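You operate a simulated robot arm through the tools that you are given. There is no shell and no other tool. Be economical: measure what you need, move in short steps, check, and stop when the job is done.

You are at the controls of a simulated robot arm. One attempt, no reset.

Task
Tip the blue water from both jars on the drain board into the trough, then flush it.
Fine: each jar goes back upright on the drain board; run the tap through the trough for a few seconds with the plug pipe out, and shut it; spill nothing outside; the shut jar on the glass bench and the other valves stay. Set down upright: glass jar.

Only the result counts: the job must be done as asked and must still hold three seconds after the hand-in. Knocking over, shifting, dropping, spilling or breaking anything else fails it.

Robot
A 7-joint arm with a fingered hand on a trunk, on a base that drives. Base frame: it is fixed to the floor where the robot stands at the start and does not move with it; the origin is under the middle of the robot, x ahead of it, y to its left, z up; the surface under the hand at the start is at about z = 0.68. Readings come in m, degrees, newtons and seconds.
With the tool pointing down near the work surface it reaches from about 0.32 to 0.74 m from the robot's upright axis, wherever it stands. Its first joint turns from -166.0 to 166.0 degrees. Places, roughly: blue hose valve handle [0.4, -1.5, 0.7]; drain board behind the rinser [0.6, -0.1, 0.8]; orange lift lever [0.5, -1.2, 0.8]; red drain valve handle [0.3, -0.8, 0.5]; rinser valve handle [0.7, -0.2, 0.9]; tap handle [0.7, 0.1, 0.9]; yellow oil valve handle [0.6, -2.3, 0.9]. Payload 4 kg.
The TCP is the grasp point between the finger pads, 0.026 m short of the fingertips. In the tool frame z runs along the fingers and y along their closing line. Largest opening 0.132 m; the body of the gripper starts 0.073 m behind the TCP. The gripper is a hand of 4 fingers: y runs from the thumb to the fingers, the wrist lies at [0, 0, -0.239] in the tool frame, and closing takes about 1.5 s.
Orientation is told as [roll, pitch, yaw] about the base's x, y, z axes, in that order, counted from this pose: with the fingers straight down and closing along the base's y, the tool's x points along the base's -x, its y along +y and its z along -z.

Tools
- The arm moves only by the tool step_arm. Its argument "series" is a list that holds one entry, the list of rows, each a list of 6 numbers: the shift along the tool's x, y, z in m, then the turn, a rotation vector about the tool's x, y, z in degrees. In form: [[[tx, ty, tz, ax, ay, az], ...]]. A call has 1 to 8 rows; each row shifts and turns the commanded pose from where the row before left it, along the tool's axes as they then stand. "jaw" is the closure, from 0 (fully open) to 1 (shut), set as the call begins (left out, the last holds). Rows are played at 5 a second. More than 0.05 m and 8.6 degrees between two rows, or a gripper value outside its range, and nothing of the call is played. Where a pose cannot be reached the arm comes as near as it can. A force on the tool above 40 N (or 10 N above the force at the start of the call, whichever is more), or a blocked arm, ends the call early, and 0.2 s more pass. Each finger travels about 0.072 m/s and halts on what it meets, pressing with about 29 N; the grip force reading is that of the motor and also rises with nothing between the fingers. The clock runs only during rows and for 0.2 s after the last one: add rows that do not move to give the fingers time. The reply holds the time, the measured pose of the TCP, the force on the tool along the base axes, the opening and the grip force, in the units named above and with some noise, with the torque about the TCP (base axes, N m) and any sound that the robot's microphone picked up.
- Cameras (640 x 400 px; columns grow to the right, rows downward): "scene" is now at [0.0167, 0.1716, 1.5405]; the picture's right is [0.30, -0.95, 0.00], its down [-0.75, -0.24, -0.61] and it looks along [0.58, 0.18, -0.79] (base axes); focal length 283 px, centre (320, 200). "wrist" rides on the gripper at [0.068, 0.002, -0.097] in the tool frame; the picture's right is [-0.02, 1.00, 0.00], its down [-0.82, -0.02, -0.58] and it looks along [-0.58, -0.01, 0.82] (tool axes); focal length 270 px, centre (320, 200). There is no depth. A picture from a camera that has moved, and an enlarged one, comes with that camera's place and axes in the base frame and with its lens. The place of the scene camera against the robot may be out by one fixed shift of up to 0.012 m in any direction.
- capture(camera): a new picture of that camera. The clock stands still meanwhile.
- raise_lower(by): slides the trunk up (or, below 0, down) by that many m; the arm and the scene camera ride with it, the base frame stays. It gives what a move gives, with no picture.
- drive_base(legs): drives the robot by 1 to 6 legs, each [ahead, turn to the left] in m and degrees, along the robot's own axes; the way and the turn of a leg run together, so that a leg with both is an arc; at most 1.5 m and 180 degrees a leg. The arm and the cameras ride along, it lands a little off, and it stops where it bumps. It gives what a move gives.
- set_grasp(shape): the hand has 4 fingers and takes this shape, open, in about a second: jaw (thumb against the fingers, like two jaws); tri (thumb and two fingers); tip (a fingertip pinch); poke (one finger out to press); point (the index stretched); flat (the hand flat); cup (the hand cupped); fist (a fist). The gripper value then closes the fingers along that shape, each until it touches; the sizes above hold for jaw. It gives what a move gives, with no picture.
- head_to(pan, tilt): turns the head with the scene camera to pan (to the left, within 155 degrees either way) and tilt (down, from -29 to 69), counted from straight ahead of the robot. It gives what a move gives.
- inspect(camera, box): a new picture of the part [left, top, right, bottom] of that camera's present view, enlarged. The clock stands still meanwhile.
- job_done(): hands the job in; it is judged then, once.

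Work in short steps. Places have to be worked out from the pictures, the camera data and where the tool is seen: move nearer, look again, correct. Check each grasp and each placing, and mend what went wrong. You have 120 turns and 90 pictures in all, those below and enlarged ones among them. Open the gripper and draw the arm clear of the work before you hand the job in, unless the task says otherwise; then end with one line.

The tools are called as a command line: name --argument value ..., lists and objects as JSON in quotes. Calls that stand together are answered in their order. step_arm: Moves the arm, as the interface text tells. Its arguments: {"type":"object","properties":{"series":{"type":"array","items":{"type":"array","items":{"type":"array","items":{"type":"number"}}}},"jaw":{"type":"number"}},"required":["series"]} The other tools are called the same way: raise_lower (by) slides the trunk up or down; set_grasp (shape) gives the hand a shape; drive_base (legs) drives the base; head_to (pan, tilt) turns the head that bears the scene camera; capture (camera) takes a picture; inspect (camera, box) takes an enlarged picture of a part of a camera's view; job_done () hands the job in.

At the start:

```text
time_s: 0.0
tool_pos: [0.4578, 0.1208, 1.1286]
ee_rot: [-0.1, 0.2, 1.7]
contact_force: [0.5, -0.2, 0.0]
torque: [-0.01, 0.0, -0.01]
width: 0.1319
grasp_force: 0.1
shape: jaw
trunk travel left (down, up): [-0.525, 0.065]
robot x, y, heading: [0.0026, -0.0155, -0.3]
head pan, tilt: [18.0, 52.2]
```

scene: 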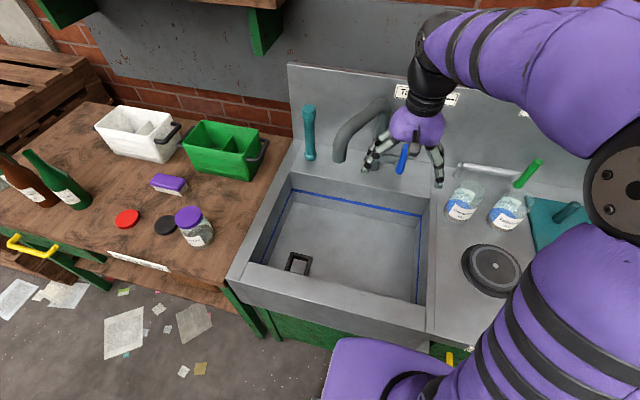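
wrist: 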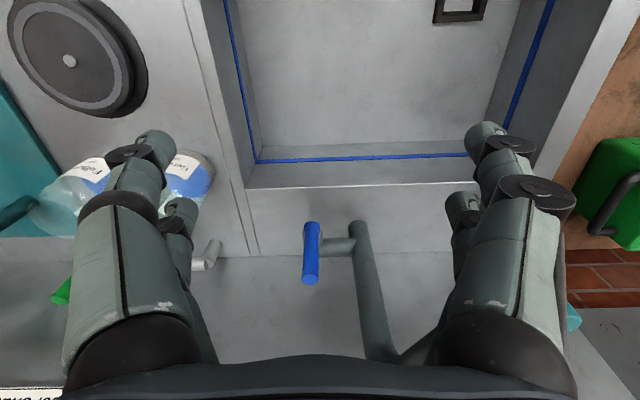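

I'll look closely at the sink area and jars first.

inspect --camera "scene" --box '[420, 130, 600, 310]'

inspect --camera "scene" --box '[240, 60, 460, 200]'

inspect --camera "scene" --box '[230, 180, 440, 320]'

```text
2.22 times, centred on (510, 220) of scene
camera zoom: at [0.0167, 0.1716, 1.5405], right [0.3, -0.95, 0.0], down [-0.75, -0.24, -0.61], along [0.58, 0.18, -0.79], focal length 629 px, centre (-102, 156)
```

zoom: 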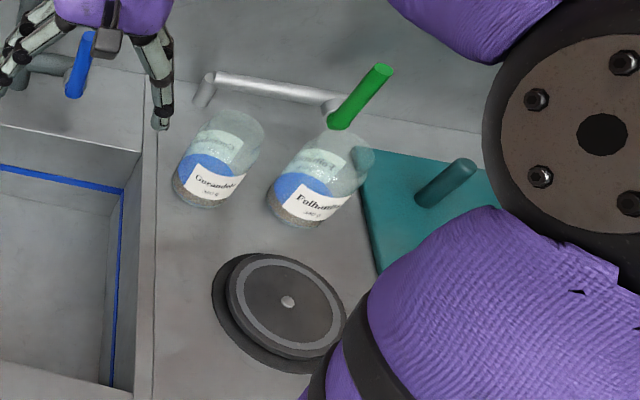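

```text
2.86 times, centred on (350, 130) of scene
camera zoom: at [0.0167, 0.1716, 1.5405], right [0.3, -0.95, 0.0], down [-0.75, -0.24, -0.61], along [0.58, 0.18, -0.79], focal length 808 px, centre (234, 400)
```

zoom: 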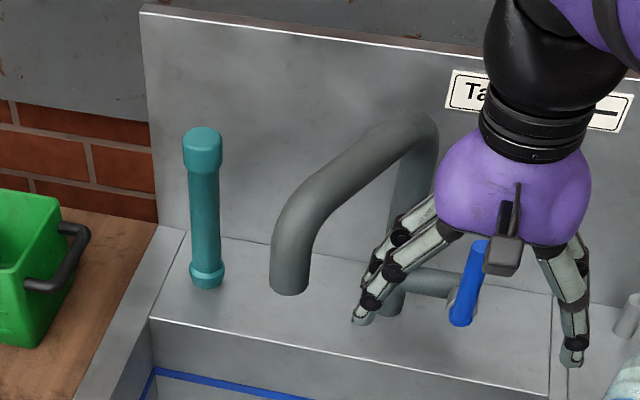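

```text
2.86 times, centred on (335, 250) of scene
camera zoom: at [0.0167, 0.1716, 1.5405], right [0.3, -0.95, 0.0], down [-0.75, -0.24, -0.61], along [0.58, 0.18, -0.79], focal length 808 px, centre (277, 57)
```

zoom: 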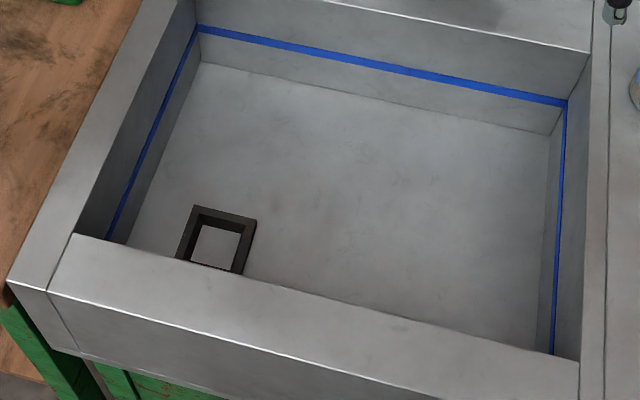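

Plug pipe is already out (it stands on the back ledge), and the drain is open. I plan a horizontal grasp with the wrist camera on top, so I first test whether the wrist can turn about its axis.

step_arm --series '[[[0, 0, 0, 0, 0, 8.5], [0, 0, 0, 0, 0, 8.5], [0, 0, 0, 0, 0, 8.5], [0, 0, 0, 0, 0, 8.5], [0, 0, 0, 0, 0, 8.5], [0, 0, 0, 0, 0, 8.5], [0, 0, 0, 0, 0, 8.5], [0, 0, 0, 0, 0, 8.5]]]'

step_arm --series '[[[0, 0, 0, 0, 0, 8.5], [0, 0, 0, 0, 0, 8.5], [0, 0, 0, 0, 0, 8.5], [0, 0, 0, 0, 0, 8.5], [0, 0, 0, 0, 0, 8.5], [0, 0, 0, 0, 0, 8.5], [0, 0, 0, 0, 0, 8.5], [0, 0, 0, 0, 0, 8.5]]]'

```text
time_s: 1.8
tool_pos: [0.4589, 0.1215, 1.128]
ee_rot: [0.1, 0.0, -66.4]
contact_force: [0.1, -0.7, 0.2]
torque: [0.01, 0.01, 0.01]
width: 0.1322
grasp_force: 0.0
shape: jaw
trunk travel left (down, up): [-0.525, 0.065]
robot x, y, heading: [0.0002, -0.0134, -0.5]
head pan, tilt: [18.0, 52.2]
```

```text
time_s: 3.6
tool_pos: [0.4574, 0.1208, 1.1296]
ee_rot: [-0.1, 0.0, -134.4]
contact_force: [-0.2, 0.6, -0.1]
torque: [0.0, 0.04, -0.02]
width: 0.1319
grasp_force: 0.2
shape: jaw
trunk travel left (down, up): [-0.525, 0.065]
robot x, y, heading: [0.0009, -0.0164, -0.3]
head pan, tilt: [18.0, 52.2]
```

The turn works; I complete it to 180° and start pitching the hand up toward horizontal.

step_arm --series '[[[0, 0, 0, 0, 0, 8.5], [0, 0, 0, 0, 0, 8.5], [0, 0, 0, 0, 0, 8.5], [0, 0, 0, 0, 0, 8.5], [0, 0, 0, 0, 0, 8.5], [0, 0, 0, 0, 0, 3.1]]]'

step_arm --series '[[[-0.02, 0, 0, 0, 8, 0], [-0.02, 0, 0, 0, 8, 0], [-0.01, 0, 0, 0, 8, 0], [-0.01, 0, 0, 0, 8, 0], [0, 0, 0, 0, 8, 0]]]'

```text
time_s: 5.0
tool_pos: [0.4579, 0.1197, 1.1288]
ee_rot: [0.1, -0.1, -180.0]
contact_force: [0.3, -0.3, -0.1]
torque: [0.01, -0.01, -0.03]
width: 0.1323
grasp_force: 0.0
shape: jaw
trunk travel left (down, up): [-0.525, 0.065]
robot x, y, heading: [0.0001, -0.0147, -0.5]
head pan, tilt: [18.0, 52.2]
```

```text
time_s: 6.2
tool_pos: [0.3986, 0.1205, 1.1192]
ee_rot: [-0.1, 40.1, -179.7]
contact_force: [0.3, 0.3, 0.7]
torque: [0.01, 0.03, 0.03]
width: 0.1319
grasp_force: 0.1
shape: jaw
trunk travel left (down, up): [-0.525, 0.065]
robot x, y, heading: [-0.0006, -0.0158, -0.5]
head pan, tilt: [18.0, 52.2]
```

Pitching on to horizontal while moving forward to keep the wrist off the trunk.

step_arm --series '[[[0, 0, 0.03, 0, 8, 0], [0, 0, 0.03, 0, 8, 0], [0, 0, 0.03, 0, 8, 0], [0, 0, 0.02, 0, 8, 0], [0, 0, 0.02, 0, 8, 0], [0, 0, 0, 0, 8, 0]]]'

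capture --camera "wrist"

capture --camera "scene"

```text
time_s: 6.9
tool_pos: [0.2776, 0.3425, 1.053]
ee_rot: [-22.7, 44.6, -159.5]
contact_force: [0.6, 0.1, 0.2]
torque: [0.01, 0.0, 0.01]
width: 0.132
grasp_force: 0.1
shape: jaw
out of reach, approached as far as the arm can: row 2, 3
trunk travel left (down, up): [-0.525, 0.065]
robot x, y, heading: [0.0009, -0.0152, -0.4]
head pan, tilt: [18.0, 52.2]
stopped in row 3: the arm was blocked; the commanded pose is now the measured one
```

```text
84 pictures are left
camera wrist: at [0.2784, 0.3013, 1.1662], right [0.56, -0.77, -0.29], down [-0.83, -0.53, -0.19], along [-0.01, 0.35, -0.94], focal length 270 px, centre (320, 200)
```

wrist: 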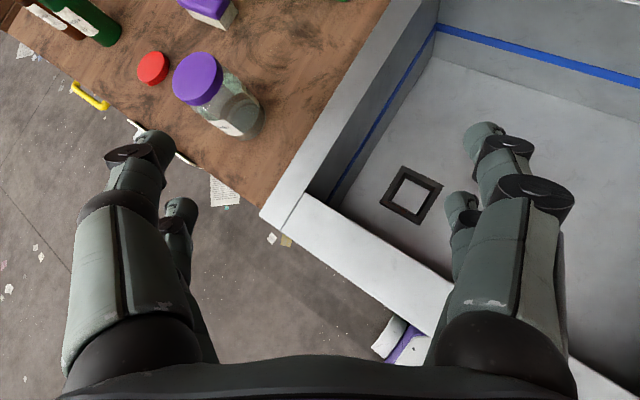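

```text
83 pictures are left
camera scene: at [0.015, 0.1701, 1.5407], right [0.3, -0.95, 0.0], down [-0.75, -0.24, -0.61], along [0.58, 0.19, -0.79], focal length 283 px, centre (320, 200)
```

scene: 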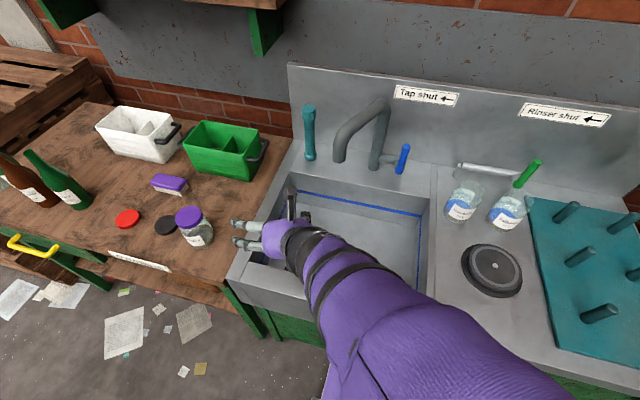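

The flipped horizontal pose isn't reachable that close in; the arm swung aside freely. I bring it back to the 45° pose above the trough, then will lower the trunk and reach out farther.

step_arm --series '[[[0.015, 0.035, -0.021, -6.2, 0.6, 2.2], [0.015, 0.035, -0.021, -6.2, 0.6, 2.2], [0.015, 0.035, -0.021, -6.2, 0.6, 2.2], [0.015, 0.035, -0.021, -6.2, 0.6, 2.2], [0.015, 0.035, -0.021, -6.2, 0.6, 2.2], [0.015, 0.035, -0.021, -6.2, 0.6, 2.2]]]'

```text
time_s: 8.4
tool_pos: [0.3187, 0.1271, 1.1117]
ee_rot: [-4.9, 34.2, -178.1]
contact_force: [0.3, -0.2, -0.4]
torque: [0.02, 0.01, 0.01]
width: 0.1321
grasp_force: 0.0
shape: jaw
trunk travel left (down, up): [-0.525, 0.065]
robot x, y, heading: [-0.0006, -0.0131, -0.4]
head pan, tilt: [18.0, 52.2]
stopped in row 6: the arm was blocked; the commanded pose is now the measured one
```

Recovered; now I reach forward at this pitch before pitching further.

step_arm --series '[[[0.038, 0, 0.018, 0, 0, 0], [0.038, 0, 0.018, 0, 0, 0], [0.038, 0, 0.018, 0, 0, 0], [0.038, 0, 0.018, 0, 0, 0], [0.038, 0, 0.018, 4, 0, 0]]]'

step_arm --series '[[[0, 0, 0.02, 0, 8, 0], [0, 0, 0.02, 0, 8, 0], [0, 0, 0.01, 0, 8, 0]]]'

```text
time_s: 9.6
tool_pos: [0.526, 0.1425, 1.1465]
ee_rot: [-8.8, 34.4, -178.2]
contact_force: [-0.1, 0.4, -1.0]
torque: [0.0, 0.02, -0.01]
width: 0.1321
grasp_force: 0.0
shape: jaw
trunk travel left (down, up): [-0.525, 0.065]
robot x, y, heading: [0.0008, -0.0139, -0.5]
head pan, tilt: [18.0, 52.2]
```

```text
time_s: 10.4
tool_pos: [0.5424, 0.1549, 1.1073]
ee_rot: [-13.0, 44.4, 178.3]
contact_force: [0.1, 0.6, 0.3]
torque: [-0.04, -0.02, -0.07]
width: 0.1321
grasp_force: 0.1
shape: jaw
out of reach, approached as far as the arm can: row 2, 3
trunk travel left (down, up): [-0.525, 0.065]
robot x, y, heading: [0.0002, -0.0139, -0.4]
head pan, tilt: [18.0, 52.2]
```

Pitch saturates near 45° with the shoulder this high. I raise the hand relative to the trunk, then lower the trunk to flatten the forearm.

step_arm --series '[[[0.02, 0, -0.028, -4, 0, 0], [0.025, 0, -0.03, -4, 0, 0], [0.025, 0, -0.03, -4, 0, 0], [0.025, 0, -0.03, 0, 0, 0], [0.025, 0, -0.03, 0, 0, 0], [0.025, 0, -0.03, 0, 0, 0]]]'

raise_lower --by -0.25

step_arm --series '[[[0, 0, 0.02, 0, 8, 0], [0, 0, 0.02, 0, 8, 0], [0, 0, 0.01, 0, 8, 0]]]'

```text
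time_s: 11.8
tool_pos: [0.5, 0.1346, 1.3377]
ee_rot: [-0.3, 52.5, 175.9]
contact_force: [0.6, 0.0, -0.5]
torque: [-0.01, -0.01, 0.0]
width: 0.1321
grasp_force: 0.1
shape: jaw
out of reach, approached as far as the arm can: row 1
trunk travel left (down, up): [-0.525, 0.065]
robot x, y, heading: [-0.0004, -0.0162, -0.3]
head pan, tilt: [18.0, 52.2]
```

```text
time_s: 14.4
tool_pos: [0.4985, 0.1346, 1.0872]
ee_rot: [-0.3, 52.5, 176.0]
contact_force: [0.1, -0.3, 0.2]
torque: [0.0, 0.01, 0.01]
width: 0.1321
grasp_force: 0.1
shape: jaw
trunk travel left (down, up): [-0.275, 0.315]
robot x, y, heading: [-0.0003, -0.0148, -0.2]
head pan, tilt: [18.0, 52.2]
```

```text
time_s: 15.2
tool_pos: [0.5641, 0.0978, 1.0237]
ee_rot: [-21.8, 66.7, 155.3]
contact_force: [-0.7, 0.1, 0.3]
torque: [-0.03, -0.01, -0.1]
width: 0.1321
grasp_force: 0.0
shape: jaw
trunk travel left (down, up): [-0.275, 0.315]
robot x, y, heading: [0.0005, -0.0156, -0.3]
head pan, tilt: [18.0, 52.2]
stopped in row 3: the arm was blocked; the commanded pose is now the measured one
```

Progress (67°). I take a wrist picture for exact axes before continuing.

capture --camera "wrist"

capture --camera "scene"

```text
82 pictures are left
camera wrist: at [0.4989, 0.0868, 1.1236], right [-0.09, -0.98, -0.17], down [-0.83, 0.17, -0.54], along [0.55, 0.09, -0.83], focal length 270 px, centre (320, 200)
```

wrist: 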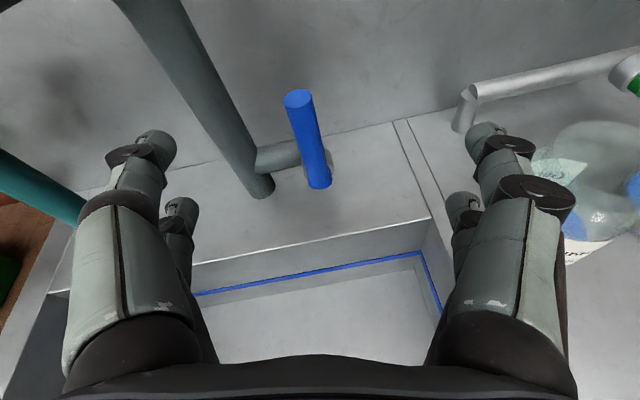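

```text
81 pictures are left
camera scene: at [0.0134, 0.1728, 1.2904], right [0.3, -0.95, 0.0], down [-0.75, -0.24, -0.61], along [0.59, 0.18, -0.79], focal length 283 px, centre (320, 200)
```

scene: 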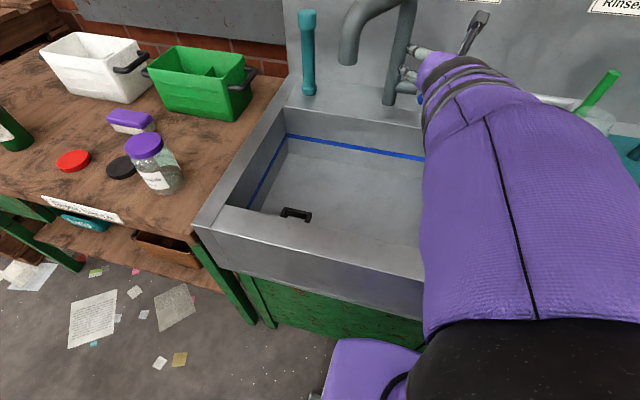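

The hand is at ~68° now and clear of the tap. I lift it while levelling, then lower the trunk further.

step_arm --series '[[[0.037, -0.007, -0.015, 0, 0, 0], [0.037, -0.007, -0.015, 0, 0, -3], [0.037, -0.007, -0.015, 1, 0, -3], [0.037, -0.007, -0.015, 1, 3, -3], [0.037, -0.007, -0.015, 1, 6, -1], [0.037, -0.005, -0.015, 0, 6, 0]]]'

raise_lower --by -0.25

step_arm --series '[[[0, 0, 0, 0, 3, 0], [0, 0, 0, 0, 3, 0]]]'

capture --camera "wrist"

```text
time_s: 16.6
tool_pos: [0.5625, 0.1116, 1.2616]
ee_rot: [-7.1, 82.8, 174.6]
contact_force: [-0.2, 0.7, -0.4]
torque: [-0.01, -0.03, 0.0]
width: 0.1319
grasp_force: 0.0
shape: jaw
trunk travel left (down, up): [-0.275, 0.315]
robot x, y, heading: [0.0011, -0.0147, -0.4]
head pan, tilt: [18.0, 52.2]
```

```text
time_s: 19.2
tool_pos: [0.5627, 0.1107, 1.0108]
ee_rot: [-7.0, 82.8, 174.6]
contact_force: [-0.7, -0.3, 0.2]
torque: [0.03, -0.02, 0.0]
width: 0.1321
grasp_force: 0.2
shape: jaw
trunk travel left (down, up): [-0.025, 0.565]
robot x, y, heading: [0.002, -0.0164, -0.4]
head pan, tilt: [18.0, 52.2]
```

```text
time_s: 19.8
tool_pos: [0.5708, 0.1021, 1.0057]
ee_rot: [-44.1, 87.1, 137.4]
contact_force: [-0.4, 0.0, 0.1]
torque: [0.0, 0.01, 0.0]
width: 0.1319
grasp_force: 0.0
shape: jaw
trunk travel left (down, up): [-0.025, 0.565]
robot x, y, heading: [-0.0009, -0.0181, -0.3]
head pan, tilt: [18.0, 52.2]
```

```text
80 pictures are left
camera wrist: at [0.4768, 0.0951, 1.0775], right [0.03, -1.0, -0.06], down [-0.61, 0.03, -0.79], along [0.79, 0.06, -0.61], focal length 270 px, centre (320, 200)
```

wrist: 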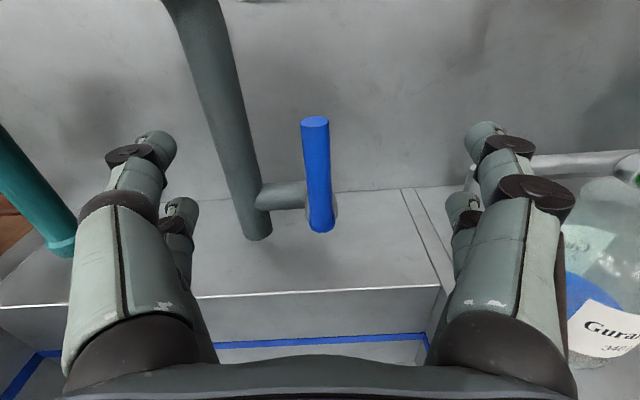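

Hand is now horizontal. I look at the labels and valves with the scene camera at this lower height.

head_to --pan 0 --tilt 10

capture --camera "scene"

```text
time_s: 20.9
tool_pos: [0.5716, 0.1011, 1.0033]
ee_rot: [-41.4, 86.8, 140.3]
contact_force: [0.4, -0.4, -0.8]
torque: [-0.01, 0.0, -0.01]
width: 0.1319
grasp_force: 0.1
shape: jaw
trunk travel left (down, up): [-0.025, 0.565]
robot x, y, heading: [0.0022, -0.0147, -0.2]
head pan, tilt: [0.0, 10.0]
```

```text
79 pictures are left
camera scene: at [0.0365, 0.1479, 1.1053], right [-0.01, -1.0, 0.0], down [-0.17, 0.0, -0.98], along [0.98, -0.01, -0.17], focal length 283 px, centre (320, 200)
```

scene: 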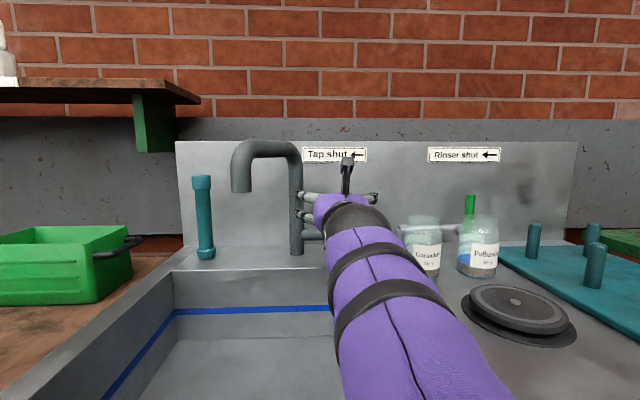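

I zoom on the jars and the labels.

inspect --camera "scene" --box '[380, 180, 540, 300]'

inspect --camera "scene" --box '[220, 130, 520, 270]'

```text
3.33 times, centred on (460, 240) of scene
camera zoom: at [0.0365, 0.1479, 1.1053], right [-0.01, -1.0, 0.0], down [-0.17, 0.0, -0.98], along [0.98, -0.01, -0.17], focal length 943 px, centre (-147, 67)
```

zoom: 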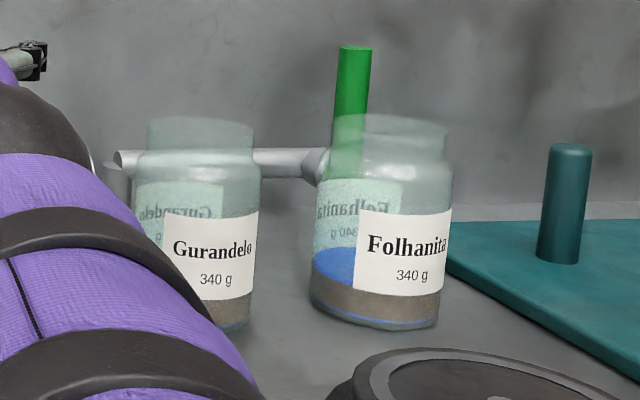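

```text
2.13 times, centred on (370, 200) of scene
camera zoom: at [0.0365, 0.1479, 1.1053], right [-0.01, -1.0, 0.0], down [-0.17, 0.0, -0.98], along [0.98, -0.01, -0.17], focal length 604 px, centre (213, 200)
```

zoom: 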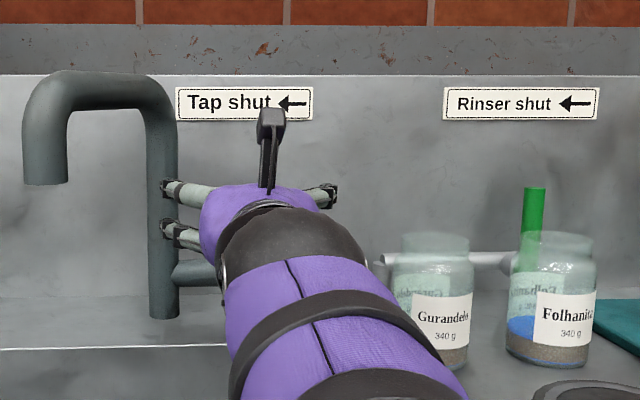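

Jars are open, at roughly [0.60,-0.078] and [0.61,-0.20], board z≈0.84. I check how the forearm sits relative to the sink front edge before going lower.

head_to --pan -10 --tilt 50

capture --camera "scene"

```text
time_s: 21.9
tool_pos: [0.5711, 0.1025, 1.0036]
ee_rot: [-41.9, 87.0, 139.7]
contact_force: [-0.4, 0.6, -0.3]
torque: [0.0, 0.0, 0.0]
width: 0.132
grasp_force: 0.1
shape: jaw
trunk travel left (down, up): [-0.025, 0.565]
robot x, y, heading: [0.0013, -0.015, -0.6]
head pan, tilt: [-10.0, 50.0]
```

```text
76 pictures are left
camera scene: at [0.0193, 0.1346, 1.0435], right [-0.18, -0.98, 0.0], down [-0.75, 0.14, -0.64], along [0.63, -0.12, -0.77], focal length 283 px, centre (320, 200)
```

scene: 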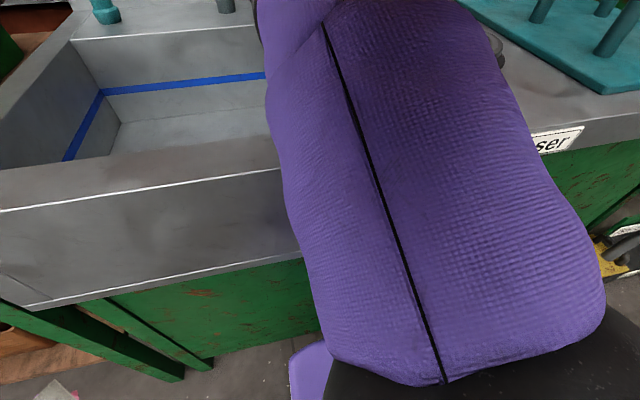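

Forearm is near level above the front edge. I back the base a little to give the wrist room, then check the reach with a lower hand and slightly higher trunk.

drive_base --legs '[[-0.13, 0]]'

raise_lower --by 0.1

step_arm --series '[[[0, 0.045, 0.0, 0, 0, 0], [-0.02, 0.045, 0.0, 0, 0, 0], [-0.03, 0.035, 0, 0, 0, 0], [-0.03, 0.035, 0, 0, 0, 0], [-0.03, 0.02, 0, 0, 0, 0]]]'

capture --camera "wrist"

capture --camera "scene"

```text
time_s: 23.2
tool_pos: [0.4429, 0.1024, 1.0024]
ee_rot: [-42.0, 86.9, 139.6]
contact_force: [-0.6, 0.2, 1.0]
torque: [-0.01, -0.04, -0.02]
width: 0.1317
grasp_force: 0.0
shape: jaw
trunk travel left (down, up): [-0.025, 0.565]
robot x, y, heading: [-0.1295, -0.0132, -0.4]
head pan, tilt: [-10.0, 50.0]
```

```text
time_s: 24.6
tool_pos: [0.4447, 0.1019, 1.1027]
ee_rot: [-42.1, 86.9, 139.4]
contact_force: [-0.5, 0.8, -0.1]
torque: [-0.02, 0.02, 0.03]
width: 0.1321
grasp_force: 0.3
shape: jaw
trunk travel left (down, up): [-0.125, 0.465]
robot x, y, heading: [-0.1298, -0.0101, -0.1]
head pan, tilt: [-10.0, 50.0]
```

```text
time_s: 25.8
tool_pos: [0.4451, -0.0737, 0.986]
ee_rot: [-41.0, 86.8, 140.6]
contact_force: [0.0, 1.1, 0.4]
torque: [0.01, -0.04, -0.03]
width: 0.1321
grasp_force: 0.1
shape: jaw
trunk travel left (down, up): [-0.125, 0.465]
robot x, y, heading: [-0.1319, -0.0165, -0.3]
head pan, tilt: [-10.0, 50.0]
```

```text
75 pictures are left
camera wrist: at [0.3507, -0.0804, 1.0594], right [0.03, -1.0, -0.06], down [-0.61, 0.03, -0.79], along [0.79, 0.06, -0.61], focal length 270 px, centre (320, 200)
```

wrist: 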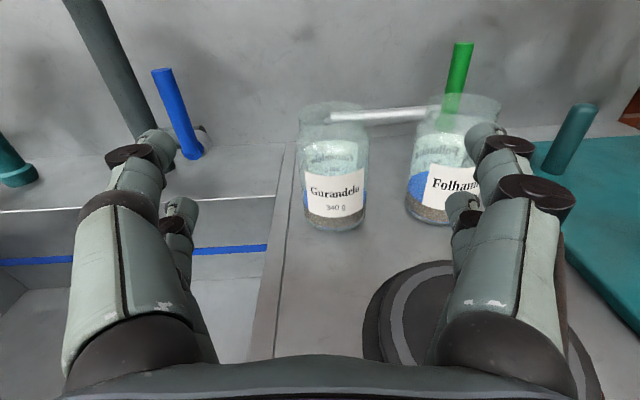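

```text
74 pictures are left
camera scene: at [-0.1094, 0.1357, 1.1435], right [-0.18, -0.98, 0.0], down [-0.75, 0.14, -0.64], along [0.63, -0.12, -0.77], focal length 283 px, centre (320, 200)
```

scene: 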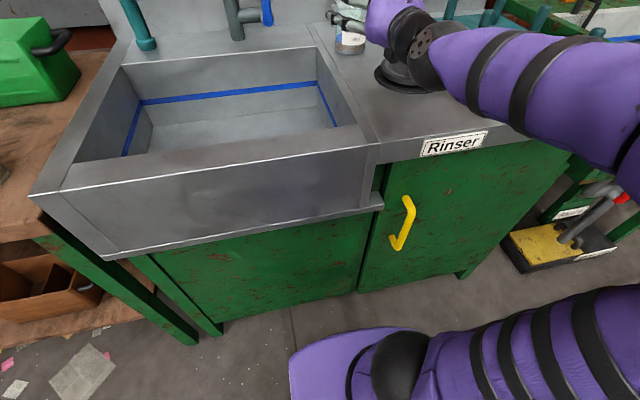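

The arm now has a comfortable elbow-right configuration. Jar 1 is at ~[0.596,-0.078], diameter ≈0.078. I level the roll, tip the hand 12° down, partially close, and move to a pre-grasp in front of jar 1.

step_arm --series '[[[-0.012, 0.0, 0.01, -0.8, -5, -1.7], [-0.012, 0.0, 0.01, -0.8, -5, -1.7], [-0.02, 0.0, 0.01, 0, 0, 0], [-0.015, 0, 0, 0, 0, 0], [0, 0, 0, 0, 0, 0], [0, 0, 0, 0, 0, 0]]]' --jaw 0.2

capture --camera "wrist"

head_to --pan -10 --tilt 25

capture --camera "scene"

```text
time_s: 27.2
tool_pos: [0.4641, -0.0734, 0.9254]
ee_rot: [6.8, 77.6, -173.0]
contact_force: [0.2, 0.4, -0.1]
torque: [-0.01, 0.05, -0.01]
width: 0.1059
grasp_force: 0.1
shape: jaw
trunk travel left (down, up): [-0.125, 0.465]
robot x, y, heading: [-0.13, -0.011, -0.6]
head pan, tilt: [-10.0, 50.0]
```

```text
73 pictures are left
camera wrist: at [0.3843, -0.0736, 1.0123], right [0.0, -1.0, 0.0], down [-0.74, 0.0, -0.67], along [0.67, 0.0, -0.74], focal length 270 px, centre (320, 200)
```

wrist: 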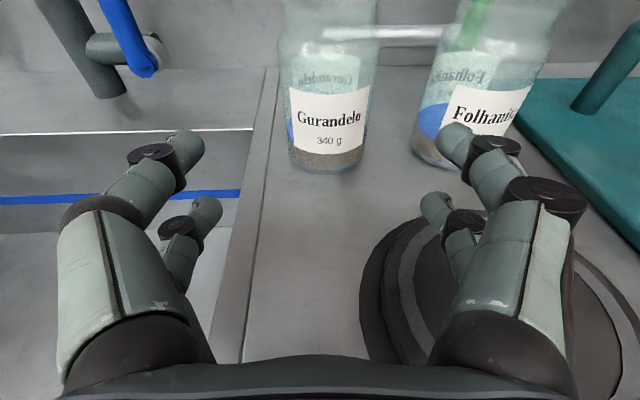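

```text
time_s: 28.1
tool_pos: [0.4642, -0.0734, 0.925]
ee_rot: [6.8, 77.6, -172.9]
contact_force: [0.1, 0.2, -0.5]
torque: [0.02, -0.02, -0.01]
width: 0.1057
grasp_force: 0.0
shape: jaw
trunk travel left (down, up): [-0.125, 0.465]
robot x, y, heading: [-0.1276, -0.0117, -0.2]
head pan, tilt: [-10.0, 25.0]
```

```text
72 pictures are left
camera scene: at [-0.0945, 0.1327, 1.1809], right [-0.18, -0.98, 0.0], down [-0.42, 0.08, -0.91], along [0.89, -0.16, -0.42], focal length 283 px, centre (320, 200)
```

scene: 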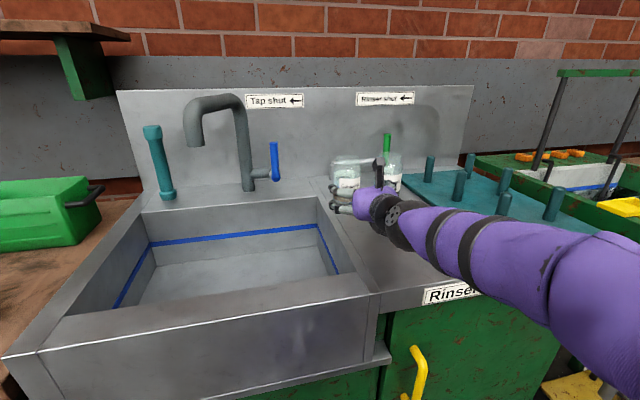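

Level now; jar 1 at ~[0.595,-0.081], jar 2 at ~[0.599,-0.194], so the gap is ≈3.3 cm. I narrow the opening to ~0.094 and advance halfway, then check.

step_arm --series '[[[0.004, 0.004, 0.02, 0, 0, 0], [0.004, 0, 0.025, 0, 0, 0], [0, 0, 0.02, 0, 0, 0], [0, 0, 0, 0, 0, 0]]]' --jaw 0.29

capture --camera "wrist"

inspect --camera "scene" --box '[300, 120, 460, 260]'

```text
time_s: 29.1
tool_pos: [0.528, -0.0764, 0.9178]
ee_rot: [7.1, 77.6, -172.9]
contact_force: [-0.2, 0.6, -0.2]
torque: [-0.01, 0.0, 0.01]
width: 0.0942
grasp_force: 0.1
shape: jaw
trunk travel left (down, up): [-0.125, 0.465]
robot x, y, heading: [-0.1306, -0.0121, -0.4]
head pan, tilt: [-10.0, 25.0]
```

```text
71 pictures are left
camera wrist: at [0.4474, -0.0758, 1.0065], right [0.0, -1.0, 0.0], down [-0.74, 0.0, -0.67], along [0.67, 0.0, -0.74], focal length 270 px, centre (320, 200)
```

wrist: 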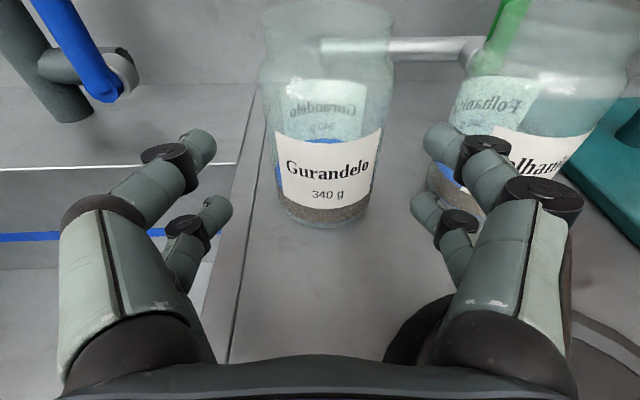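

```text
2.86 times, centred on (380, 190) of scene
camera zoom: at [-0.0944, 0.1327, 1.181], right [-0.18, -0.98, 0.0], down [-0.42, 0.08, -0.91], along [0.89, -0.16, -0.42], focal length 808 px, centre (149, 229)
```

zoom: 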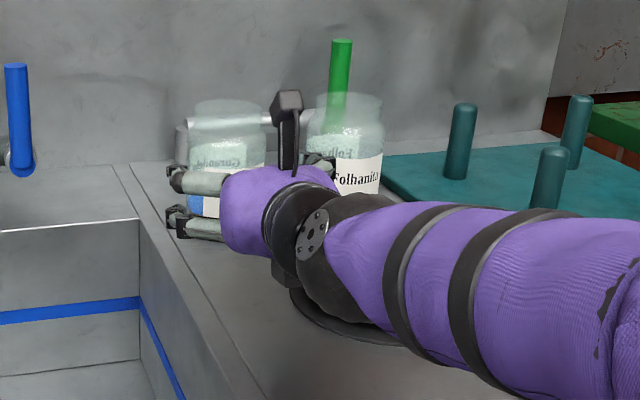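

Alignment looks right with fingers straddling jar 1. I advance the last stretch slowly.

step_arm --series '[[[0, 0, 0.013, 0, 0, 0], [0, 0, 0.013, 0, 0, 0], [0, 0, 0.013, 0, 0, 0], [0, 0, 0.013, 0, 0, 0]]]'

capture --camera "wrist"

```text
time_s: 30.1
tool_pos: [0.5791, -0.0769, 0.9089]
ee_rot: [7.1, 77.6, -172.7]
contact_force: [-0.2, 1.0, 0.6]
torque: [-0.01, -0.01, 0.01]
width: 0.0938
grasp_force: 0.1
shape: jaw
trunk travel left (down, up): [-0.125, 0.465]
robot x, y, heading: [-0.1265, -0.0158, -0.4]
head pan, tilt: [-10.0, 25.0]
```

```text
69 pictures are left
camera wrist: at [0.4989, -0.0759, 0.9971], right [0.0, -1.0, 0.0], down [-0.74, 0.0, -0.67], along [0.67, 0.0, -0.74], focal length 270 px, centre (320, 200)
```

wrist: 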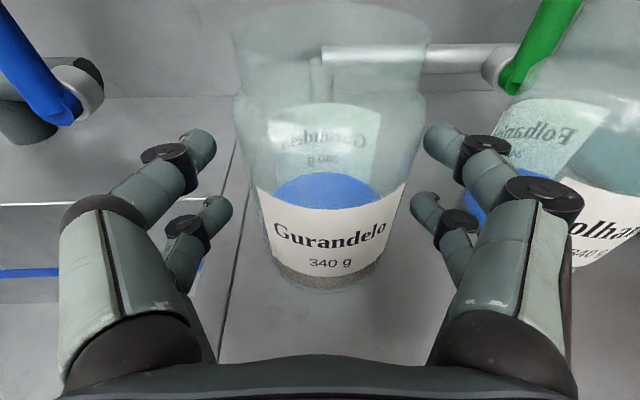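

Jar centre ≈[0.585,-0.079]. I take the last few mm and close.

step_arm --series '[[[0, 0.002, 0.006, 0, 0, 0]]]'

step_arm --series '[[[0, 0, 0, 0, 0, 0], [0, 0, 0, 0, 0, 0], [0, 0, 0, 0, 0, 0], [0, 0, 0, 0, 0, 0], [0, 0, 0, 0, 0, 0], [0, 0, 0, 0, 0, 0]]]' --jaw 0.7

capture --camera "wrist"

```text
time_s: 30.4
tool_pos: [0.5855, -0.0776, 0.9065]
ee_rot: [6.9, 77.7, -173.0]
contact_force: [0.2, 0.9, 0.2]
torque: [0.0, 0.05, -0.02]
width: 0.0943
grasp_force: 0.0
shape: jaw
trunk travel left (down, up): [-0.125, 0.465]
robot x, y, heading: [-0.1283, -0.0126, -0.4]
head pan, tilt: [-10.0, 25.0]
```

```text
time_s: 31.9
tool_pos: [0.5842, -0.0787, 0.9063]
ee_rot: [6.9, 77.6, -172.9]
contact_force: [0.4, 1.1, 0.0]
torque: [0.01, 0.07, -0.01]
width: 0.0625
grasp_force: 28.9
shape: jaw
trunk travel left (down, up): [-0.125, 0.465]
robot x, y, heading: [-0.1267, -0.0174, -0.5]
head pan, tilt: [-10.0, 25.0]
```

```text
68 pictures are left
camera wrist: at [0.5043, -0.0781, 0.9955], right [0.0, -1.0, 0.0], down [-0.74, 0.0, -0.67], along [0.67, 0.0, -0.74], focal length 270 px, centre (320, 200)
```

wrist: 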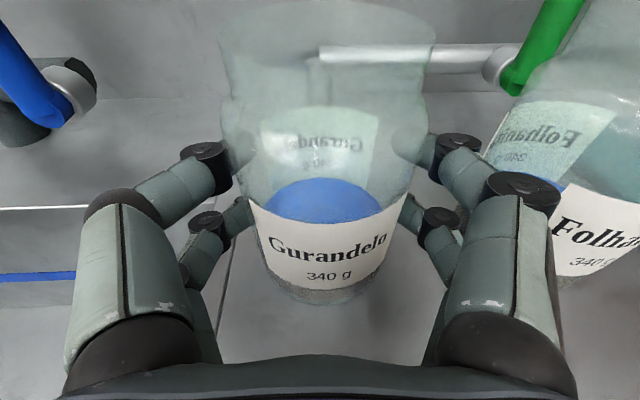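

Gripped at 29 N. I lift 4 cm slowly and check for slip.

step_arm --series '[[[0.01, 0, -0.002, 0, 0, 0], [0.01, 0, -0.002, 0, 0, 0], [0.01, 0, -0.002, 0, 0, 0], [0.01, 0, -0.002, 0, 0, 0]]]'

capture --camera "wrist"

inspect --camera "scene" --box '[300, 120, 460, 260]'

```text
time_s: 32.9
tool_pos: [0.5847, -0.0775, 0.9465]
ee_rot: [7.0, 77.6, -172.7]
contact_force: [-0.3, -0.1, -3.7]
torque: [0.0, 0.0, 0.01]
width: 0.0622
grasp_force: 28.7
shape: jaw
trunk travel left (down, up): [-0.125, 0.465]
robot x, y, heading: [-0.123, -0.0129, -0.3]
head pan, tilt: [-10.0, 25.0]
```

```text
67 pictures are left
camera wrist: at [0.5055, -0.0774, 1.0359], right [0.0, -1.0, 0.0], down [-0.74, 0.0, -0.67], along [0.67, 0.0, -0.74], focal length 270 px, centre (320, 200)
```

wrist: 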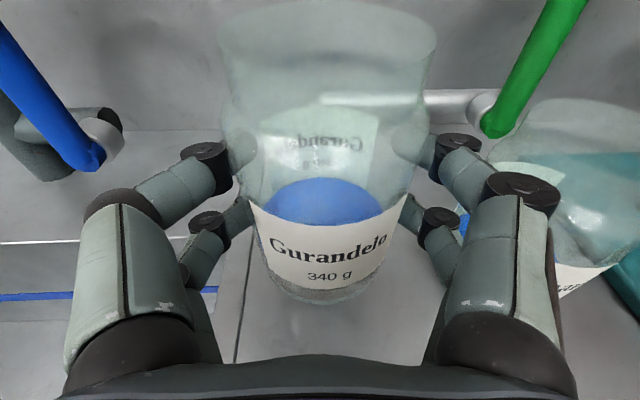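

```text
2.86 times, centred on (380, 190) of scene
camera zoom: at [-0.0941, 0.1326, 1.181], right [-0.18, -0.98, 0.0], down [-0.42, 0.08, -0.91], along [0.89, -0.16, -0.42], focal length 808 px, centre (149, 229)
```

zoom: 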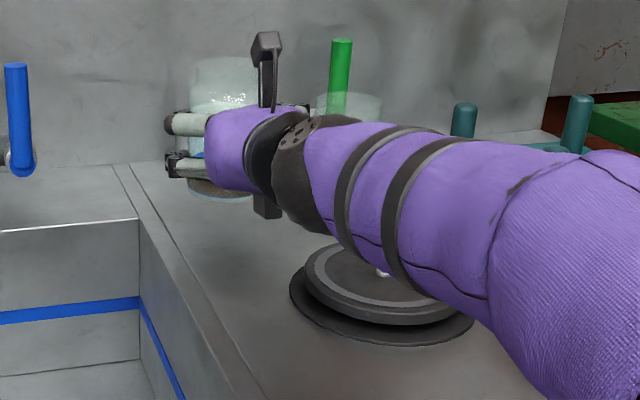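

The jar is held (≈0.38 kg) without slip. I carry it level and slowly over the trough.

step_arm --series '[[[0.0, -0.012, -0.008, 0, 0, 0], [-0.001, -0.02, -0.011, 0, 0, 0], [-0.001, -0.025, -0.014, 0, 0, 0], [-0.002, -0.028, -0.014, 0, 0, 0], [-0.002, -0.028, -0.014, 0, 0, 0], [-0.002, -0.027, -0.014, 0, 0, 0], [-0.001, -0.02, -0.012, 0, 0, 0], [-0.001, -0.015, -0.008, 0, 0, 0]]]'

capture --camera "wrist"

capture --camera "scene"

```text
time_s: 34.6
tool_pos: [0.4903, 0.0966, 0.9516]
ee_rot: [6.6, 77.5, -173.1]
contact_force: [0.0, -0.8, -4.1]
torque: [-0.01, 0.01, 0.0]
width: 0.0619
grasp_force: 28.9
shape: jaw
trunk travel left (down, up): [-0.125, 0.465]
robot x, y, heading: [-0.1305, -0.0133, -0.5]
head pan, tilt: [-10.0, 25.0]
```

```text
65 pictures are left
camera wrist: at [0.4092, 0.0965, 1.0401], right [0.0, -1.0, 0.0], down [-0.74, 0.0, -0.67], along [0.67, 0.0, -0.74], focal length 270 px, centre (320, 200)
```

wrist: 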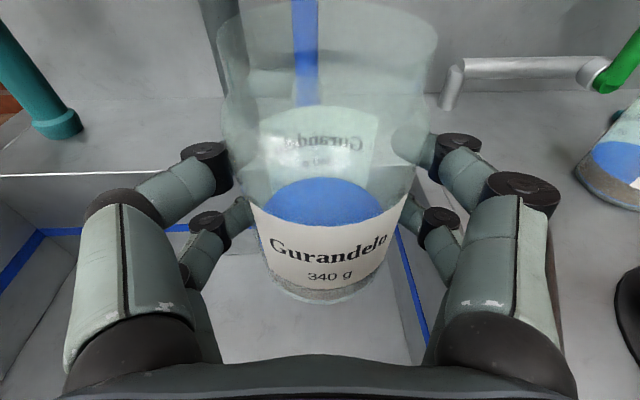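

```text
64 pictures are left
camera scene: at [-0.0941, 0.1326, 1.181], right [-0.18, -0.98, 0.0], down [-0.42, 0.08, -0.91], along [0.89, -0.16, -0.42], focal length 283 px, centre (320, 200)
```

scene: 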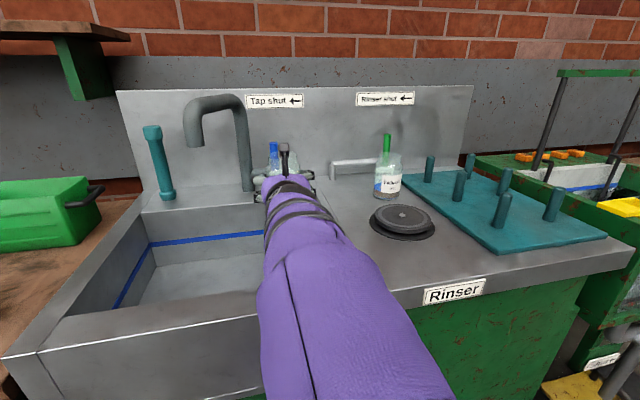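

The jar is over the trough. I shift a bit farther left and start tipping the mouth leftward.

step_arm --series '[[[0, -0.015, 0, 0, 0, 0], [0, -0.015, 0, 0, 0, 0], [0, 0, 0, 0, 0, -8], [0, 0, 0, 0, 0, -8], [0, 0, 0, 0, 0, -8], [0, 0, 0, 0, 0, -8], [0, 0, 0, 0, 0, -8], [0, 0, 0, 0, 0, -8]]]'

capture --camera "scene"

capture --camera "wrist"

```text
time_s: 36.5
tool_pos: [0.4893, 0.1253, 0.9509]
ee_rot: [74.1, 39.3, -100.2]
contact_force: [0.1, -0.1, -2.4]
torque: [0.05, 0.05, 0.01]
width: 0.062
grasp_force: 29.2
shape: jaw
trunk travel left (down, up): [-0.125, 0.465]
robot x, y, heading: [-0.1296, -0.0121, -0.6]
head pan, tilt: [-10.0, 25.0]
```

```text
63 pictures are left
camera scene: at [-0.0942, 0.1329, 1.1809], right [-0.18, -0.98, 0.0], down [-0.42, 0.08, -0.91], along [0.89, -0.16, -0.42], focal length 283 px, centre (320, 200)
```

scene: 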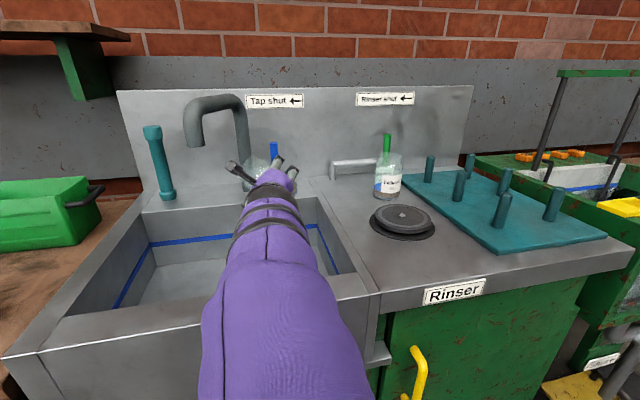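

```text
62 pictures are left
camera wrist: at [0.4041, 0.1776, 1.0179], right [0.16, -0.67, 0.73], down [-0.68, -0.61, -0.41], along [0.72, -0.43, -0.55], focal length 270 px, centre (320, 200)
```

wrist: 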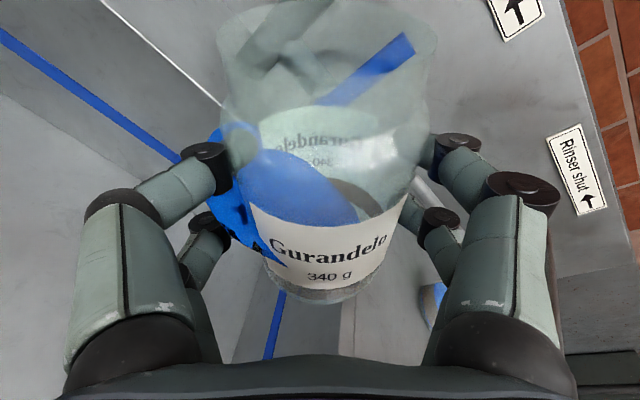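

Water is already leaving into the trough (weight dropping). I continue tipping.

step_arm --series '[[[0, 0, 0, 0, 0, -8], [0, 0, 0, 0, 0, -8], [0, 0, 0, 0, 0, -8], [0, 0, 0, 0, 0, -8], [0, 0, 0, 0, 0, -8], [0, 0, 0, 0, 0, -8], [0, 0, 0, 0, 0, -8], [0, 0, 0, 0, 0, -8]]]'

step_arm --series '[[[0, 0, 0, 0, 0, -8], [0, 0, 0, 0, 0, -8], [0, 0, 0, 0, 0, 0], [0, 0, 0, 0, 0, 0], [0, 0, 0, 0, 0, 0], [0, 0, 0, 0, 0, 0], [0, 0, 0, 0, 0, 0], [0, 0, 0, 0, 0, 0]]]'

capture --camera "scene"

capture --camera "wrist"

```text
time_s: 38.2
tool_pos: [0.4892, 0.1267, 0.9518]
ee_rot: [76.6, -23.1, -84.6]
contact_force: [0.3, 0.5, -2.0]
torque: [0.0, 0.03, 0.01]
width: 0.062
grasp_force: 28.4
shape: jaw
trunk travel left (down, up): [-0.125, 0.465]
robot x, y, heading: [-0.1273, -0.0138, -0.4]
head pan, tilt: [-10.0, 25.0]
```

```text
time_s: 40.0
tool_pos: [0.4906, 0.1278, 0.9529]
ee_rot: [74.2, -38.3, -79.9]
contact_force: [0.2, 0.0, -2.6]
torque: [0.02, 0.06, -0.01]
width: 0.0619
grasp_force: 28.8
shape: jaw
trunk travel left (down, up): [-0.125, 0.465]
robot x, y, heading: [-0.128, -0.0168, -0.7]
head pan, tilt: [-10.0, 25.0]
```

```text
61 pictures are left
camera scene: at [-0.0943, 0.1328, 1.181], right [-0.18, -0.98, 0.0], down [-0.42, 0.08, -0.91], along [0.89, -0.16, -0.42], focal length 283 px, centre (320, 200)
```

scene: 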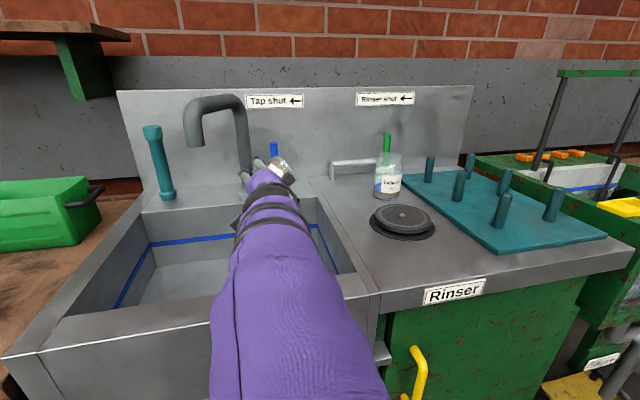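

```text
60 pictures are left
camera wrist: at [0.3855, 0.1808, 0.9325], right [0.17, 0.62, 0.77], down [-0.46, -0.64, 0.62], along [0.87, -0.45, 0.17], focal length 270 px, centre (320, 200)
```

wrist: 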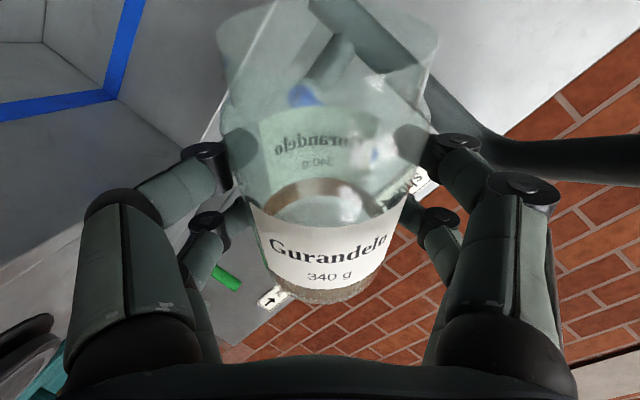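

Jar looks empty; I hold a few more moments with slightly more tilt, then inspect the inside for leftover.

step_arm --series '[[[0, 0, 0, 0, 0, -8], [0, 0, 0, 0, 0, 0], [0, 0, 0, 0, 0, 0], [0, 0, 0, 0, 0, 0], [0, 0, 0, 0, 0, 0], [0, 0, 0, 0, 0, 0], [0, 0, 0, 0, 0, 0], [0, 0, 0, 0, 0, 0]]]'

inspect --camera "wrist" --box '[200, 0, 460, 320]'

```text
time_s: 41.9
tool_pos: [0.4902, 0.1269, 0.9514]
ee_rot: [71.9, -46.0, -76.8]
contact_force: [-0.6, 0.1, -1.6]
torque: [0.04, 0.07, 0.01]
width: 0.062
grasp_force: 29.4
shape: jaw
trunk travel left (down, up): [-0.125, 0.465]
robot x, y, heading: [-0.1263, -0.014, -0.3]
head pan, tilt: [-10.0, 25.0]
```

```text
1.25 times, centred on (330, 160) of wrist
camera zoom: at [0.3841, 0.1739, 0.9258], right [0.15, 0.72, 0.68], down [-0.44, -0.57, 0.7], along [0.89, -0.4, 0.23], focal length 338 px, centre (308, 250)
```

zoom: 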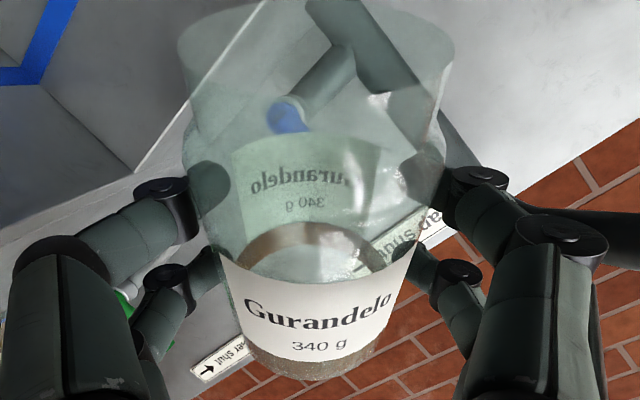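

Empty. I turn the jar back upright (136°).

step_arm --series '[[[0, 0, 0, 0, 0, 8.5], [0, 0, 0, 0, 0, 8.5], [0, 0, 0, 0, 0, 8.5], [0, 0, 0, 0, 0, 8.5], [0, 0, 0, 0, 0, 8.5], [0, 0, 0, 0, 0, 8.5], [0, 0, 0, 0, 0, 8.5], [0, 0, 0, 0, 0, 8.5]]]'

step_arm --series '[[[0, 0, 0, 0, 0, 8.5], [0, 0, 0, 0, 0, 8.5], [0, 0, 0, 0, 0, 8.5], [0, 0, 0, 0, 0, 8.5], [0, 0, 0, 0, 0, 8.5], [0, 0, 0, 0, 0, 8.5], [0, 0, 0, 0, 0, 8.5], [0, 0, 0, 0, 0, 8.5]]]'

capture --camera "wrist"

capture --camera "scene"

```text
time_s: 43.6
tool_pos: [0.4888, 0.1259, 0.9516]
ee_rot: [76.8, 20.2, -94.5]
contact_force: [0.7, 0.1, -1.2]
torque: [0.0, 0.05, -0.01]
width: 0.062
grasp_force: 28.9
shape: jaw
trunk travel left (down, up): [-0.125, 0.465]
robot x, y, heading: [-0.1264, -0.0169, -0.4]
head pan, tilt: [-10.0, 25.0]
```

```text
time_s: 45.5
tool_pos: [0.4895, 0.1275, 0.9514]
ee_rot: [6.1, 77.6, -173.7]
contact_force: [0.9, -0.3, -2.3]
torque: [-0.03, 0.01, 0.01]
width: 0.0621
grasp_force: 28.9
shape: jaw
trunk travel left (down, up): [-0.125, 0.465]
robot x, y, heading: [-0.1246, -0.0107, -0.4]
head pan, tilt: [-10.0, 25.0]
```

```text
58 pictures are left
camera wrist: at [0.4094, 0.1269, 1.0411], right [0.0, -1.0, 0.0], down [-0.74, 0.0, -0.67], along [0.67, 0.0, -0.74], focal length 270 px, centre (320, 200)
```

wrist: 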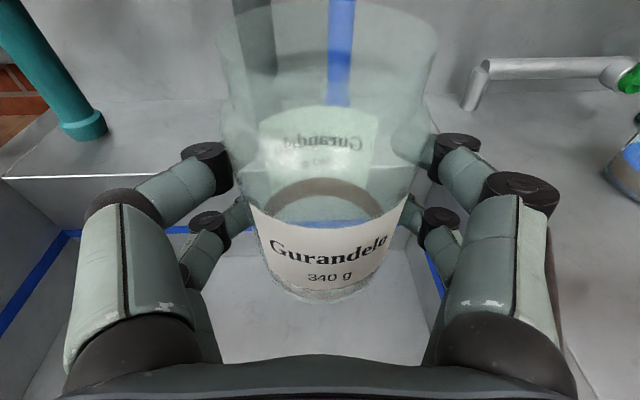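

```text
57 pictures are left
camera scene: at [-0.0943, 0.1328, 1.181], right [-0.18, -0.98, 0.0], down [-0.42, 0.08, -0.91], along [0.89, -0.16, -0.42], focal length 283 px, centre (320, 200)
```

scene: 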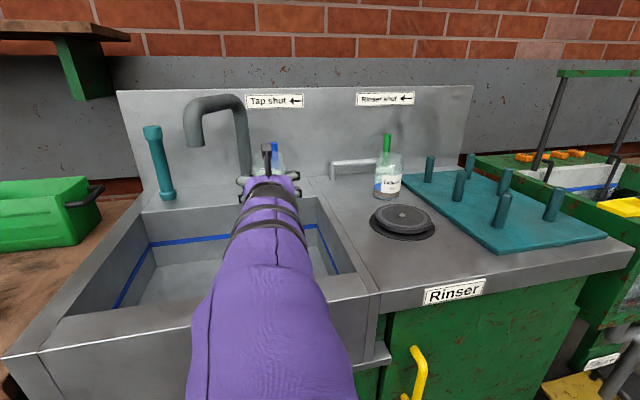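

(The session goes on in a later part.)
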